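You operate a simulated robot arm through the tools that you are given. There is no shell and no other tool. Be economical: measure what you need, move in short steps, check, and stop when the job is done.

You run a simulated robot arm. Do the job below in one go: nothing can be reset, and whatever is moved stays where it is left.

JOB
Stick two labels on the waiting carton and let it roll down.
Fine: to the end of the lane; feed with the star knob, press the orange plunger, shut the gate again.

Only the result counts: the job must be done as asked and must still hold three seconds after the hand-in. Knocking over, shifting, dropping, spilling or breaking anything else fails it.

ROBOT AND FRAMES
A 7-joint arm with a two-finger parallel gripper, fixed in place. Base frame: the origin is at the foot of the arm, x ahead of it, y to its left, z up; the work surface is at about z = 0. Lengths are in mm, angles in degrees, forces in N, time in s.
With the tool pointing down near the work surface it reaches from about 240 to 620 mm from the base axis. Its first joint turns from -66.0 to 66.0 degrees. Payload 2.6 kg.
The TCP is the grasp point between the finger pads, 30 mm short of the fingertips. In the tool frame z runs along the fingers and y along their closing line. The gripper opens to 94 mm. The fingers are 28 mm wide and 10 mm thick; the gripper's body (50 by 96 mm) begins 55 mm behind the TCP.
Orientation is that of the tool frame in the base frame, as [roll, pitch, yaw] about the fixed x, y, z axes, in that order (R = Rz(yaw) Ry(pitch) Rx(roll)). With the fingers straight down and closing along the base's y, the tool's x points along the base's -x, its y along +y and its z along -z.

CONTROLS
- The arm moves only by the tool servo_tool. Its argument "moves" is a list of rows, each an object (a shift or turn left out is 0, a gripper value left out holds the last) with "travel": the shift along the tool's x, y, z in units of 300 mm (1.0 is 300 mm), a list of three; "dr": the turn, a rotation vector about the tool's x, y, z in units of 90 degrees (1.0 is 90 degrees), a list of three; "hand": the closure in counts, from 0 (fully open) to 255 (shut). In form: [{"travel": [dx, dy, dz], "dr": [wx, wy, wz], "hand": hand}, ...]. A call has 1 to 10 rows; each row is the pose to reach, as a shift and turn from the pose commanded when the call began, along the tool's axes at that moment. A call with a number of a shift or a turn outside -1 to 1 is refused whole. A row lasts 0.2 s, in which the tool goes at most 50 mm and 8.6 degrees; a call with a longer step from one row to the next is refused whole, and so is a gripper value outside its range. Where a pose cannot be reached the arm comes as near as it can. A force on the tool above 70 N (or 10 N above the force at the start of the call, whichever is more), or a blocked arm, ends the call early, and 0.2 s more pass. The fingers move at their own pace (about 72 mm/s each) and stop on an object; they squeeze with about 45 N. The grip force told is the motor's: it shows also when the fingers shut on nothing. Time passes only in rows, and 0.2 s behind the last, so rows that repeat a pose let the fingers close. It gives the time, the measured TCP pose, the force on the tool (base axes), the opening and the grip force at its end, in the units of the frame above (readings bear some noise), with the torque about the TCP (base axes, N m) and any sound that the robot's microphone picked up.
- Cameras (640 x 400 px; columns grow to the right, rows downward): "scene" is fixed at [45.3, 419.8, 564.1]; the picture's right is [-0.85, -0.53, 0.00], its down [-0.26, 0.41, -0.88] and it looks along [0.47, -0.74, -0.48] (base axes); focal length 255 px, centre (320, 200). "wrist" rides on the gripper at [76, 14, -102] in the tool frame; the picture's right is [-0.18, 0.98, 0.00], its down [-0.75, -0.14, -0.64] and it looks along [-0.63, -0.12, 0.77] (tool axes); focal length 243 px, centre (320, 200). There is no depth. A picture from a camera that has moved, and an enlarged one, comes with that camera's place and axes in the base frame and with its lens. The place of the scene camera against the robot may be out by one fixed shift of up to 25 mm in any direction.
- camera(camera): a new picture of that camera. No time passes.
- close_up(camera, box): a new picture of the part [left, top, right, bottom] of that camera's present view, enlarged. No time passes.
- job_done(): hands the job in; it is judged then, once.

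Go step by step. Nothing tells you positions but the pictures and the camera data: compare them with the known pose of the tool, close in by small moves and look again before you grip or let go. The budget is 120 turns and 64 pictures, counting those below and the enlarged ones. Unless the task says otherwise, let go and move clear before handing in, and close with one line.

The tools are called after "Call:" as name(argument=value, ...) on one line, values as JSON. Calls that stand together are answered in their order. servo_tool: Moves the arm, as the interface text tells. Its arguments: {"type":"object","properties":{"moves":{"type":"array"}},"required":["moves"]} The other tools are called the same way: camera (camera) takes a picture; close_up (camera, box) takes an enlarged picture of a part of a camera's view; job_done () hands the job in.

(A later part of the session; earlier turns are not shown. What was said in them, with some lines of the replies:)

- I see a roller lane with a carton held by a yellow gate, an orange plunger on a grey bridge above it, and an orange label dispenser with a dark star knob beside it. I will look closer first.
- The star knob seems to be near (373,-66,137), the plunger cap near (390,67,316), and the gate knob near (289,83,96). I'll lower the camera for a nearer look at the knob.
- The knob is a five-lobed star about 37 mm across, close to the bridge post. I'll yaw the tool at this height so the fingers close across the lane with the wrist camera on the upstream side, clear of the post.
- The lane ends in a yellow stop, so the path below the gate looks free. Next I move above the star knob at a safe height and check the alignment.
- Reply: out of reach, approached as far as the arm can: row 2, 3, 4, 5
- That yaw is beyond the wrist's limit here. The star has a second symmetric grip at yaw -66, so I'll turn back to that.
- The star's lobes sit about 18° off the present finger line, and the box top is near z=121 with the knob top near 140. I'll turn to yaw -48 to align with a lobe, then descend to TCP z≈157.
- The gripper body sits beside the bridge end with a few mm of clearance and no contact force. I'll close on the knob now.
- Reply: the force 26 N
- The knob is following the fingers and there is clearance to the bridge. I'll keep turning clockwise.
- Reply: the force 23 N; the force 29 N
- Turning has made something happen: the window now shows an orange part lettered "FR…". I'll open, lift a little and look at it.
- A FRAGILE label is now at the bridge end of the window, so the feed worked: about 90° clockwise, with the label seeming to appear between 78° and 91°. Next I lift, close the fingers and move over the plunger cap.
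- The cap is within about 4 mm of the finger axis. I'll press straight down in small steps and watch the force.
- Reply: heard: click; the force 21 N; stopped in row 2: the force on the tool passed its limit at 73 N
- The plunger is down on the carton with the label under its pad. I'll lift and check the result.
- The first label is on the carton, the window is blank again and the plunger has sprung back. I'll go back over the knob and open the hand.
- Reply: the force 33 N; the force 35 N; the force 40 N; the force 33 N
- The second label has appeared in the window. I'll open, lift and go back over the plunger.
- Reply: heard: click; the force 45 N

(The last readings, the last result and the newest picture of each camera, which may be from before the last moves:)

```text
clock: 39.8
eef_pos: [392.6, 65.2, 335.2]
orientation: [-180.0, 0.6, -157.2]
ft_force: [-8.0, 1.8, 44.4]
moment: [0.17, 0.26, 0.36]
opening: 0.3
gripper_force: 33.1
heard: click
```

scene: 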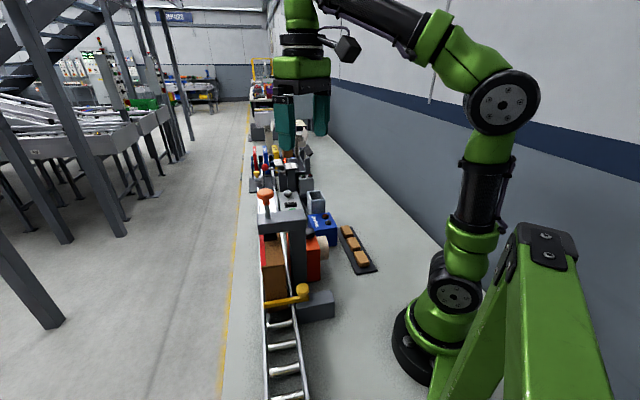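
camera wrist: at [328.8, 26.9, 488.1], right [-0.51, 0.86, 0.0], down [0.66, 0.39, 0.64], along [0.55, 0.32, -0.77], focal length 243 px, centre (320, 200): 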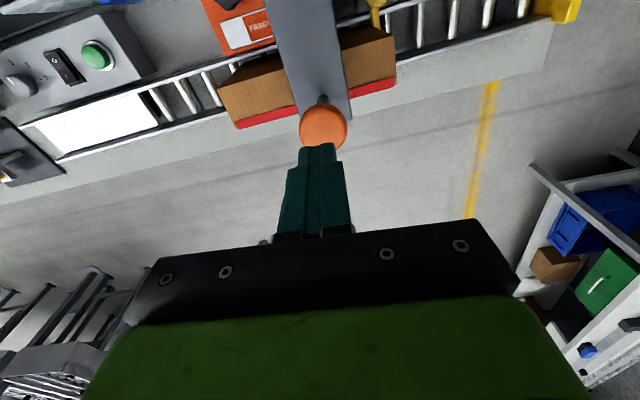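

Call:
servo_tool(moves=[{"travel": [0, 0, -0.08]}, {"travel": [0, 0, -0.18]}, {"travel": [0, 0, -0.18]}])

Call:
close_up(camera="scene", box=[230, 190, 350, 310])

Call:
close_up(camera="wrist", box=[190, 0, 450, 200])

```text
clock: 40.5
eef_pos: [392.1, 63.9, 385.8]
orientation: [179.9, -0.1, -157.3]
ft_force: [0.5, 0.0, 0.6]
moment: [-0.03, 0.02, 0.0]
opening: 0.1
gripper_force: 33.2
```

```text
3.33 times, centred on (290, 250) of scene
camera zoom: at [45.3, 419.8, 564.1], right [-0.85, -0.53, 0.0], down [-0.26, 0.41, -0.88], along [0.47, -0.74, -0.48], focal length 850 px, centre (420, 33)
```

zoom: 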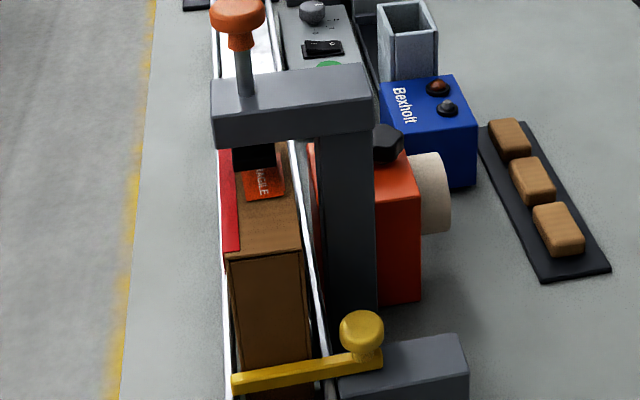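

```text
2.00 times, centred on (320, 100) of wrist
camera zoom: at [316.9, 47.8, 488.8], right [-0.21, 0.98, 0.0], down [0.75, 0.16, 0.64], along [0.63, 0.14, -0.77], focal length 485 px, centre (320, 400)
```

zoom: 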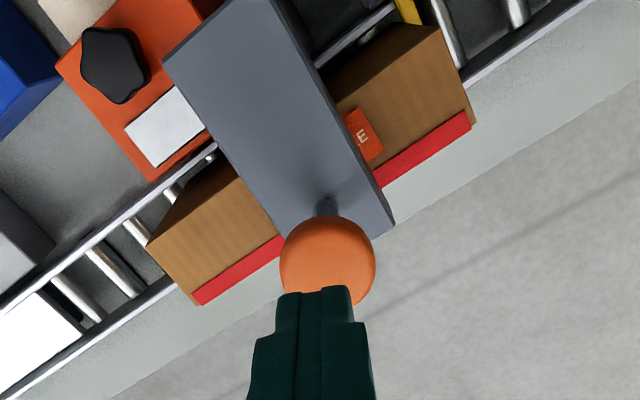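

The second label is on (the window is blank again, and the label seen on the carton now reaches further downstream). Now I'll study the gate.

Call:
close_up(camera="scene", box=[255, 270, 345, 330])

Call:
close_up(camera="scene", box=[220, 270, 360, 400])

```text
6.67 times, centred on (300, 300) of scene
camera zoom: at [45.3, 419.8, 564.1], right [-0.85, -0.53, 0.0], down [-0.26, 0.41, -0.88], along [0.47, -0.74, -0.48], focal length 1700 px, centre (453, -467)
```

zoom: 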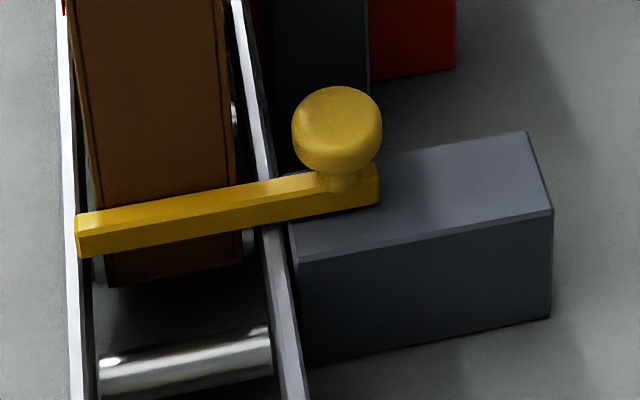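

```text
3.08 times, centred on (290, 335) of scene
camera zoom: at [45.3, 419.8, 564.1], right [-0.85, -0.53, 0.0], down [-0.26, 0.41, -0.88], along [0.47, -0.74, -0.48], focal length 785 px, centre (412, -215)
```

zoom: 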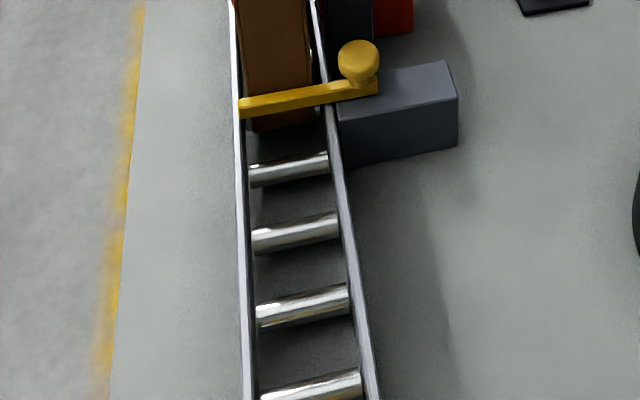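

The gate looks like a slide: the yellow bar with its knob rests on a long grey block that could take it when drawn back. I'll move above the knob and turn so the fingers close along the lane, keeping the hand's body clear of the carton.

Call:
servo_tool(moves=[{"travel": [0.1, 0.065, 0], "dr": [0, 0, 0.09]}, {"travel": [0.2, 0.13, 0], "dr": [0, 0, 0.18]}, {"travel": [0.2915, 0.193, 0], "dr": [0, 0, 0.27]}, {"travel": [0.2915, 0.193, 0], "dr": [0, 0, 0.36]}, {"travel": [0.2915, 0.193, 0], "dr": [0, 0, 0.45]}, {"travel": [0.2915, 0.193, 0], "dr": [0, 0, 0.54]}, {"travel": [0.2915, 0.193, 0], "dr": [0, 0, 0.63]}, {"travel": [0.2915, 0.193, 0], "dr": [0, 0, 0.72]}, {"travel": [0.2915, 0.193, 0], "dr": [0, 0, 0.81]}, {"travel": [0.2915, 0.193, 0], "dr": [0, 0, 0.87]}])

Call:
servo_tool(moves=[{"dr": [0, 0, 0.09], "hand": 70}, {"dr": [0, 0, 0.18]}, {"dr": [0, 0, 0.27]}, {"dr": [0, 0, 0.36]}, {"dr": [0, 0, 0.45]}, {"dr": [0, 0, 0.54]}, {"dr": [0, 0, 0.63]}, {"dr": [0, 0, 0.72]}, {"dr": [0, 0, 0.81]}, {"dr": [0, 0, 0.863]}])

Call:
camera(camera="wrist")

```text
clock: 42.8
eef_pos: [288.9, 82.6, 384.5]
orientation: [-180.0, 0.0, 124.4]
ft_force: [0.0, -0.4, -0.7]
moment: [0.01, 0.03, -0.01]
opening: 0.0
gripper_force: 32.9
```

```text
clock: 45.0
eef_pos: [289.3, 84.4, 385.1]
orientation: [180.0, -0.2, 46.7]
ft_force: [0.1, 0.1, -0.1]
moment: [-0.01, 0.04, -0.01]
opening: 68.2
gripper_force: 0.1
```

```text
19 pictures are left
camera wrist: at [352.4, 128.9, 488.4], right [0.59, -0.81, 0.0], down [-0.62, -0.45, 0.64], along [-0.52, -0.38, -0.77], focal length 243 px, centre (320, 200)
```

wrist: 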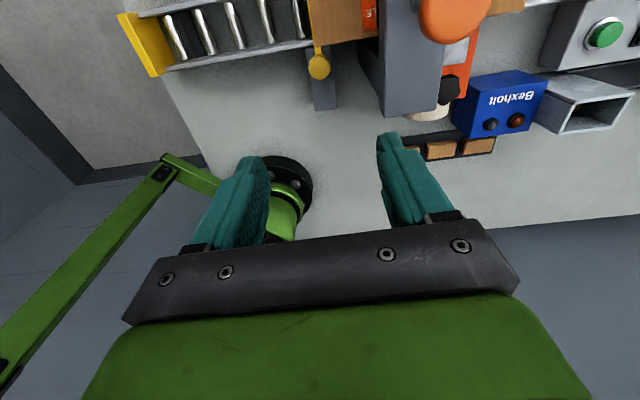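

Call:
servo_tool(moves=[{"travel": [0, 0.003, 0.15]}, {"travel": [0, 0.003, 0.3]}, {"travel": [0, 0.003, 0.45]}, {"travel": [0, 0.003, 0.6]}, {"travel": [0, 0.003, 0.7]}, {"travel": [0, 0.003, 0.7]}])

Call:
camera(camera="wrist")

Call:
close_up(camera="scene", box=[220, 180, 380, 320])

```text
clock: 46.4
eef_pos: [290.5, 82.6, 175.8]
orientation: [180.0, 0.0, 46.7]
ft_force: [0.5, 0.2, -0.3]
moment: [-0.01, -0.03, 0.0]
opening: 68.3
gripper_force: 0.0
```

```text
18 pictures are left
camera wrist: at [353.4, 128.2, 278.9], right [0.59, -0.81, 0.0], down [-0.62, -0.45, 0.64], along [-0.52, -0.38, -0.77], focal length 243 px, centre (320, 200)
```

wrist: 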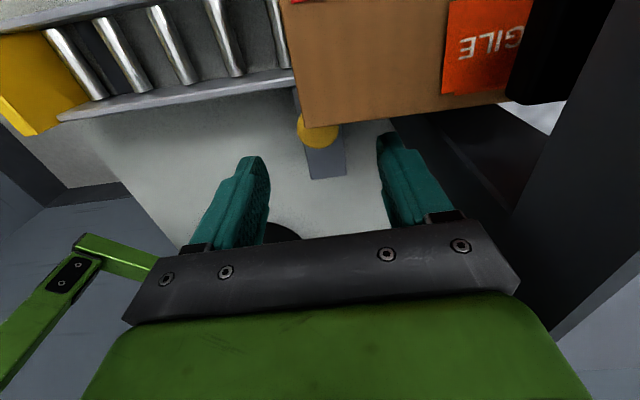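

```text
2.86 times, centred on (300, 250) of scene
camera zoom: at [45.3, 419.8, 564.1], right [-0.85, -0.53, 0.0], down [-0.26, 0.41, -0.88], along [0.47, -0.74, -0.48], focal length 728 px, centre (377, 57)
```

zoom: 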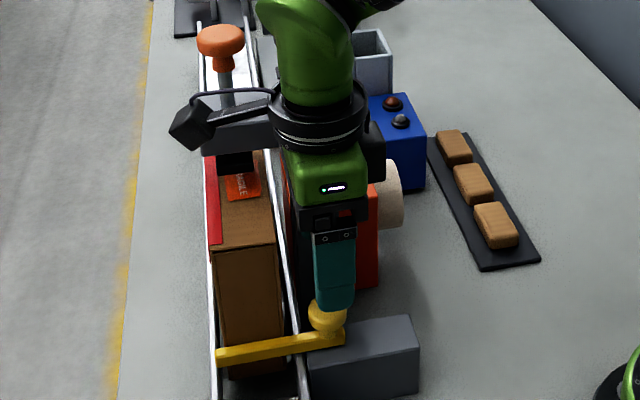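

Call:
servo_tool(moves=[{"travel": [0, 0, 0.08]}, {"travel": [0, 0, 0.15]}, {"travel": [0, 0, 0.2]}, {"travel": [0, 0, 0.226]}, {"travel": [0, 0, 0.226]}])

Call:
close_up(camera="scene", box=[250, 220, 350, 330])

Call:
camera(camera="wrist")

```text
clock: 47.5
eef_pos: [291.1, 82.8, 107.8]
orientation: [179.9, 0.0, 46.8]
ft_force: [0.8, -0.2, 0.8]
moment: [-0.05, -0.04, 0.01]
opening: 68.4
gripper_force: 0.1
```

```text
3.64 times, centred on (300, 275) of scene
camera zoom: at [45.3, 419.8, 564.1], right [-0.85, -0.53, 0.0], down [-0.26, 0.41, -0.88], along [0.47, -0.74, -0.48], focal length 927 px, centre (393, -73)
```

zoom: 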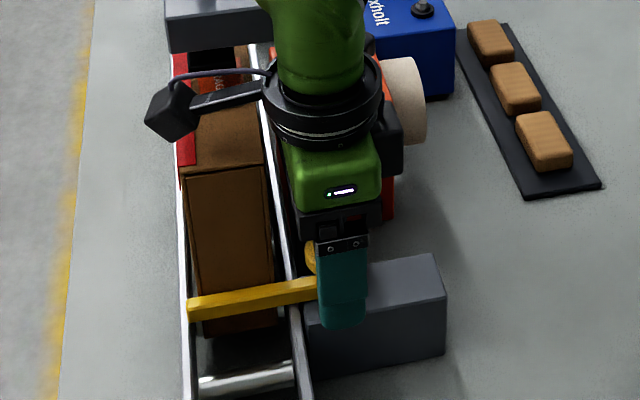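

```text
15 pictures are left
camera wrist: at [353.4, 128.2, 210.2], right [0.59, -0.81, 0.0], down [-0.62, -0.45, 0.64], along [-0.52, -0.38, -0.77], focal length 243 px, centre (320, 200)
```

wrist: 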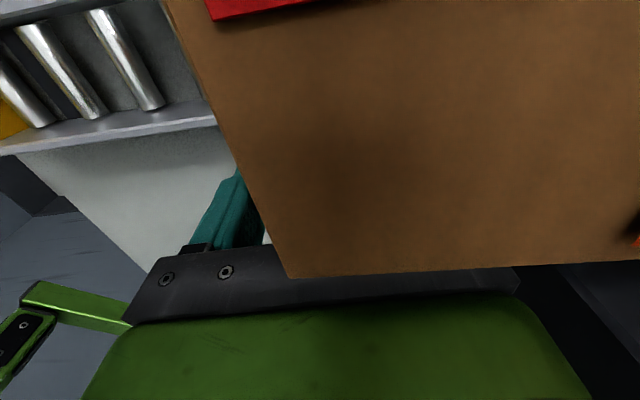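

Call:
servo_tool(moves=[{"hand": 130}, {"hand": 200}, {"hand": 255}, {"hand": 255}, {"hand": 255}])

```text
clock: 48.8
eef_pos: [289.9, 84.4, 106.8]
orientation: [-179.7, 0.0, 46.9]
ft_force: [-16.5, 16.5, 6.0]
moment: [0.21, 0.23, 0.01]
opening: 31.4
gripper_force: 45.1
```

Gripped (31 mm). I'll draw it gently along the block to test the slide.

Call:
servo_tool(moves=[{"travel": [0, -0.004, 0]}, {"travel": [-0.02, -0.004, 0]}, {"travel": [-0.04, -0.004, 0]}, {"travel": [-0.04, -0.004, 0]}])

Call:
close_up(camera="scene", box=[250, 220, 350, 330])

```text
clock: 49.8
eef_pos: [279.6, 75.8, 107.3]
orientation: [-179.9, 0.1, 46.9]
ft_force: [-12.3, 13.7, -9.0]
moment: [0.1, 0.12, 0.05]
opening: 31.3
gripper_force: 44.9
```

```text
3.64 times, centred on (300, 275) of scene
camera zoom: at [45.3, 419.8, 564.1], right [-0.85, -0.53, 0.0], down [-0.26, 0.41, -0.88], along [0.47, -0.74, -0.48], focal length 927 px, centre (393, -73)
```

zoom: 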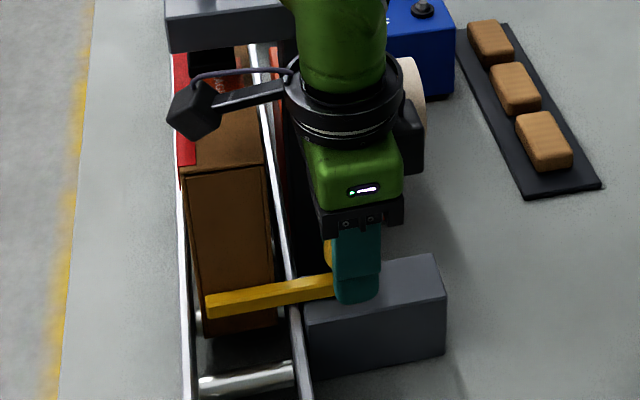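

It slides freely. I'll draw it the rest of the way.

Call:
servo_tool(moves=[{"travel": [-0.04, -0.002, 0]}, {"travel": [-0.08, -0.002, 0]}, {"travel": [-0.12, -0.002, 0]}, {"travel": [-0.16, -0.002, 0]}, {"travel": [-0.16, -0.002, 0]}])

Call:
close_up(camera="scene", box=[220, 220, 360, 400])

```text
clock: 51.0
eef_pos: [245.7, 41.2, 106.5]
orientation: [-179.5, 0.1, 46.7]
ft_force: [-26.3, 25.9, 8.4]
moment: [0.55, -0.05, 0.33]
opening: 31.6
gripper_force: 44.7
```

```text
2.22 times, centred on (290, 310) of scene
camera zoom: at [45.3, 419.8, 564.1], right [-0.85, -0.53, 0.0], down [-0.26, 0.41, -0.88], along [0.47, -0.74, -0.48], focal length 567 px, centre (387, -44)
```

zoom: 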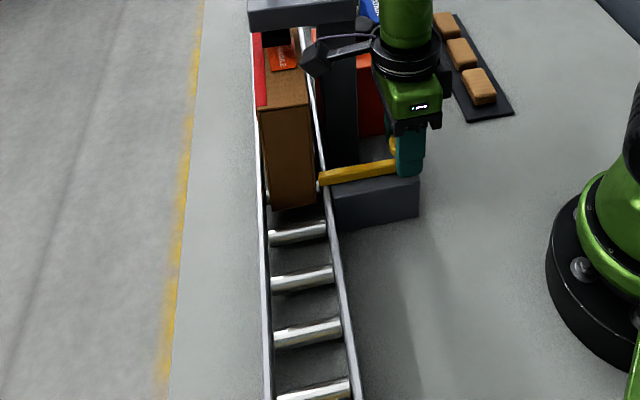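

The bar tip is just at the rail, and the carton has not moved yet. I'll pull a little further and wait.

Call:
servo_tool(moves=[{"travel": [-0.015, -0.005, 0]}, {"travel": [-0.03, -0.005, 0]}, {"travel": [-0.03, -0.005, 0]}, {"travel": [-0.03, -0.005, 0]}, {"travel": [-0.03, -0.005, 0]}, {"travel": [-0.03, -0.005, 0]}])

Call:
close_up(camera="scene", box=[220, 220, 360, 400])

```text
clock: 52.4
eef_pos: [239.5, 35.0, 107.4]
orientation: [-180.0, -0.1, 46.7]
ft_force: [-15.7, 15.2, 12.6]
moment: [0.38, 0.09, -0.13]
opening: 31.3
gripper_force: 44.5
```

```text
2.22 times, centred on (290, 310) of scene
camera zoom: at [45.3, 419.8, 564.1], right [-0.85, -0.53, 0.0], down [-0.26, 0.41, -0.88], along [0.47, -0.74, -0.48], focal length 567 px, centre (387, -44)
```

zoom: 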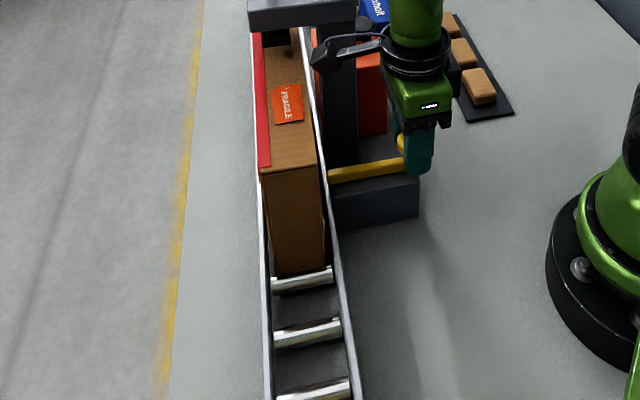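

The carton is rolling. I'll hold the gate open and wait for it to reach the end.

Call:
servo_tool(moves=[{}, {}, {}, {}, {}, {}, {}, {}, {}, {}])

Call:
camera(camera="scene")

```text
clock: 54.5
eef_pos: [240.1, 34.7, 107.5]
orientation: [180.0, 0.0, 46.8]
ft_force: [-14.7, 14.5, 20.1]
moment: [0.11, 0.21, 0.07]
opening: 31.2
gripper_force: 45.1
```

```text
11 pictures are left
```

scene: 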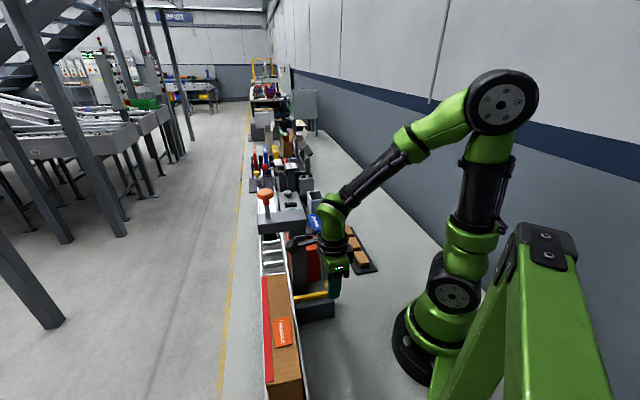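

Call:
servo_tool(moves=[{}, {}, {}, {}, {}, {}, {}, {}, {}, {}])

Call:
close_up(camera="scene", box=[230, 250, 370, 400])

Call:
close_up(camera="scene", box=[262, 300, 302, 360])

```text
clock: 56.8
eef_pos: [239.9, 35.0, 107.3]
orientation: [-179.9, 0.0, 46.9]
ft_force: [-13.4, 14.3, 16.4]
moment: [0.2, 0.14, 0.07]
opening: 31.3
gripper_force: 45.3
```

```text
2.67 times, centred on (300, 325) of scene
camera zoom: at [45.2, 419.8, 564.1], right [-0.85, -0.53, 0.0], down [-0.26, 0.41, -0.88], along [0.47, -0.74, -0.48], focal length 680 px, centre (373, -133)
```

zoom: 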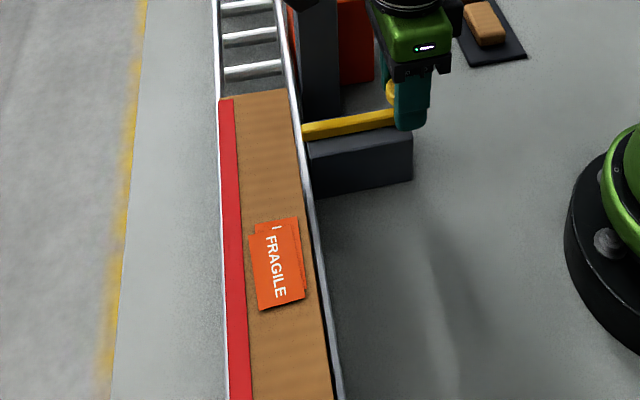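

```text
6.67 times, centred on (282, 330) of scene
camera zoom: at [45.2, 419.8, 564.1], right [-0.85, -0.53, 0.0], down [-0.26, 0.41, -0.88], along [0.47, -0.74, -0.48], focal length 1700 px, centre (573, -667)
```

zoom: 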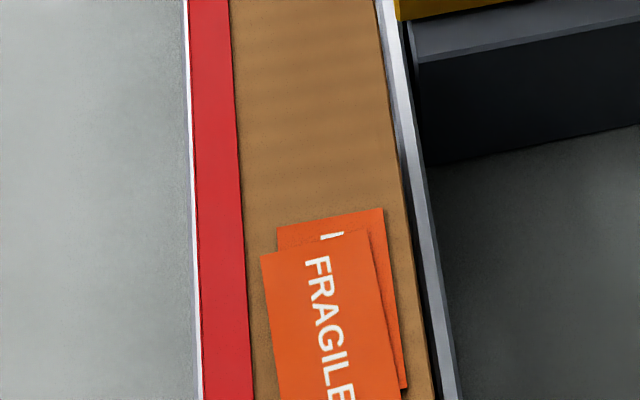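

Both labels are on the carton. It still seems to be moving slowly, so I'll wait longer.

Call:
servo_tool(moves=[{}, {}, {}, {}, {}, {}, {}, {}, {}, {}])

Call:
servo_tool(moves=[{}, {}, {}, {}, {}, {}, {}, {}, {}, {}])

Call:
close_up(camera="scene", box=[230, 250, 370, 400])

```text
clock: 59.0
eef_pos: [239.8, 35.4, 107.6]
orientation: [180.0, -0.1, 46.9]
ft_force: [-10.2, 13.5, 8.4]
moment: [0.16, 0.1, 0.05]
opening: 31.3
gripper_force: 45.1
```

```text
clock: 61.1
eef_pos: [239.5, 34.4, 107.0]
orientation: [180.0, 0.0, 46.8]
ft_force: [-7.7, 14.0, 1.2]
moment: [0.15, 0.06, 0.06]
opening: 31.3
gripper_force: 44.8
```

```text
2.67 times, centred on (300, 325) of scene
camera zoom: at [45.3, 419.8, 564.1], right [-0.85, -0.53, 0.0], down [-0.26, 0.41, -0.88], along [0.47, -0.74, -0.48], focal length 680 px, centre (373, -133)
```

zoom: 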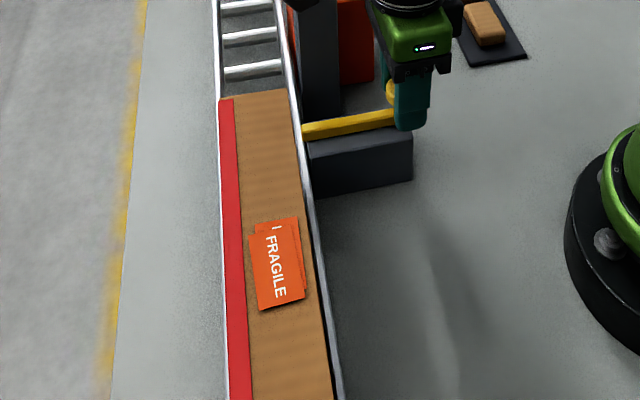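

The carton is at rest against the end stop, with its rear end clear of the gate line by my reckoning. I'll push the gate shut again.

Call:
servo_tool(moves=[{"travel": [0.04, 0.001, 0]}, {"travel": [0.08, 0.003, 0]}, {"travel": [0.12, 0.004, 0]}, {"travel": [0.16, 0.006, 0]}, {"travel": [0.2, 0.007, 0]}, {"travel": [0.235, 0.008, 0]}, {"travel": [0.24, 0.008, 0]}, {"travel": [0.24, 0.008, 0]}])

Call:
close_up(camera="scene", box=[230, 250, 370, 400])

```text
clock: 63.0
eef_pos: [289.4, 84.8, 106.1]
orientation: [-180.0, 0.2, 46.7]
ft_force: [-24.8, -13.0, 15.5]
moment: [-0.2, 0.12, 0.23]
opening: 31.4
gripper_force: 45.4
```

```text
2.67 times, centred on (300, 325) of scene
camera zoom: at [45.2, 419.7, 564.1], right [-0.85, -0.53, 0.0], down [-0.26, 0.41, -0.88], along [0.47, -0.74, -0.48], focal length 680 px, centre (373, -133)
```

zoom: 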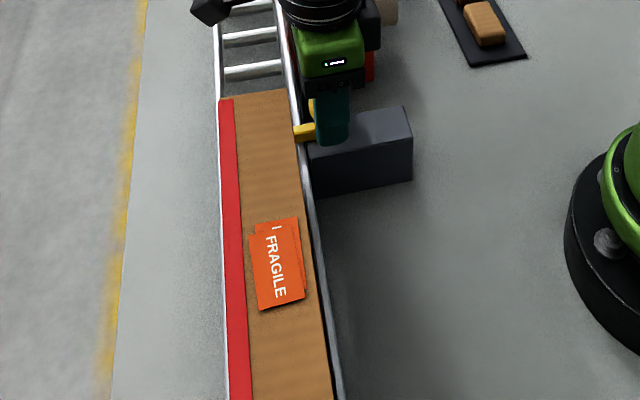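

The gate is back at its end stop and the carton has not moved. I'll let go and lift clear.

Call:
servo_tool(moves=[{"hand": 90}, {"hand": 70}, {"hand": 70}, {"hand": 70}, {"travel": [0, 0, -0.1]}, {"travel": [0, 0, -0.25]}, {"travel": [0, 0, -0.4]}, {"travel": [0, 0, -0.55]}, {"travel": [0, 0, -0.7]}, {"travel": [0, 0, -0.75]}])

Call:
close_up(camera="scene", box=[220, 170, 380, 400])

Call:
camera(camera="wrist")

```text
clock: 65.2
eef_pos: [288.5, 86.2, 333.5]
orientation: [-180.0, -0.1, 47.0]
ft_force: [1.1, 0.3, -0.1]
moment: [0.0, 0.02, -0.01]
opening: 68.4
gripper_force: 0.1
```

```text
1.74 times, centred on (300, 285) of scene
camera zoom: at [45.3, 419.8, 564.1], right [-0.85, -0.53, 0.0], down [-0.26, 0.41, -0.88], along [0.47, -0.74, -0.48], focal length 444 px, centre (355, 52)
```

zoom: 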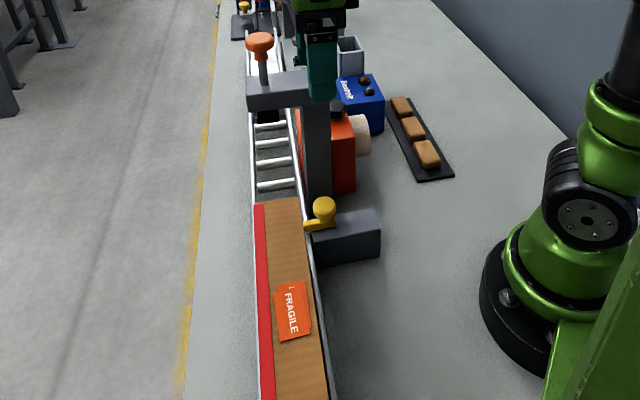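

```text
5 pictures are left
camera wrist: at [353.4, 132.4, 436.5], right [0.59, -0.81, 0.0], down [-0.62, -0.45, 0.64], along [-0.52, -0.38, -0.77], focal length 243 px, centre (320, 200)
```

wrist: 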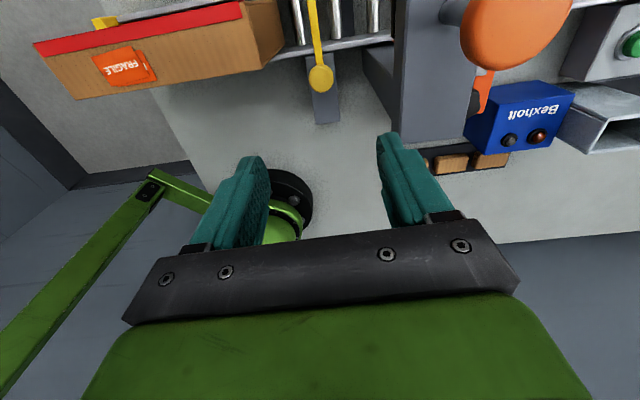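

The gate bar lies across the lane behind the carton, the carton rests at the yellow end stop with two labels on it, and the hand is clear. I'm handing in now.

Call:
job_done()

```text
The job is handed in.
```

The carton carries two FRAGILE labels, partly overlapping, and has rolled to the end of the lane; the gate is shut again behind it.
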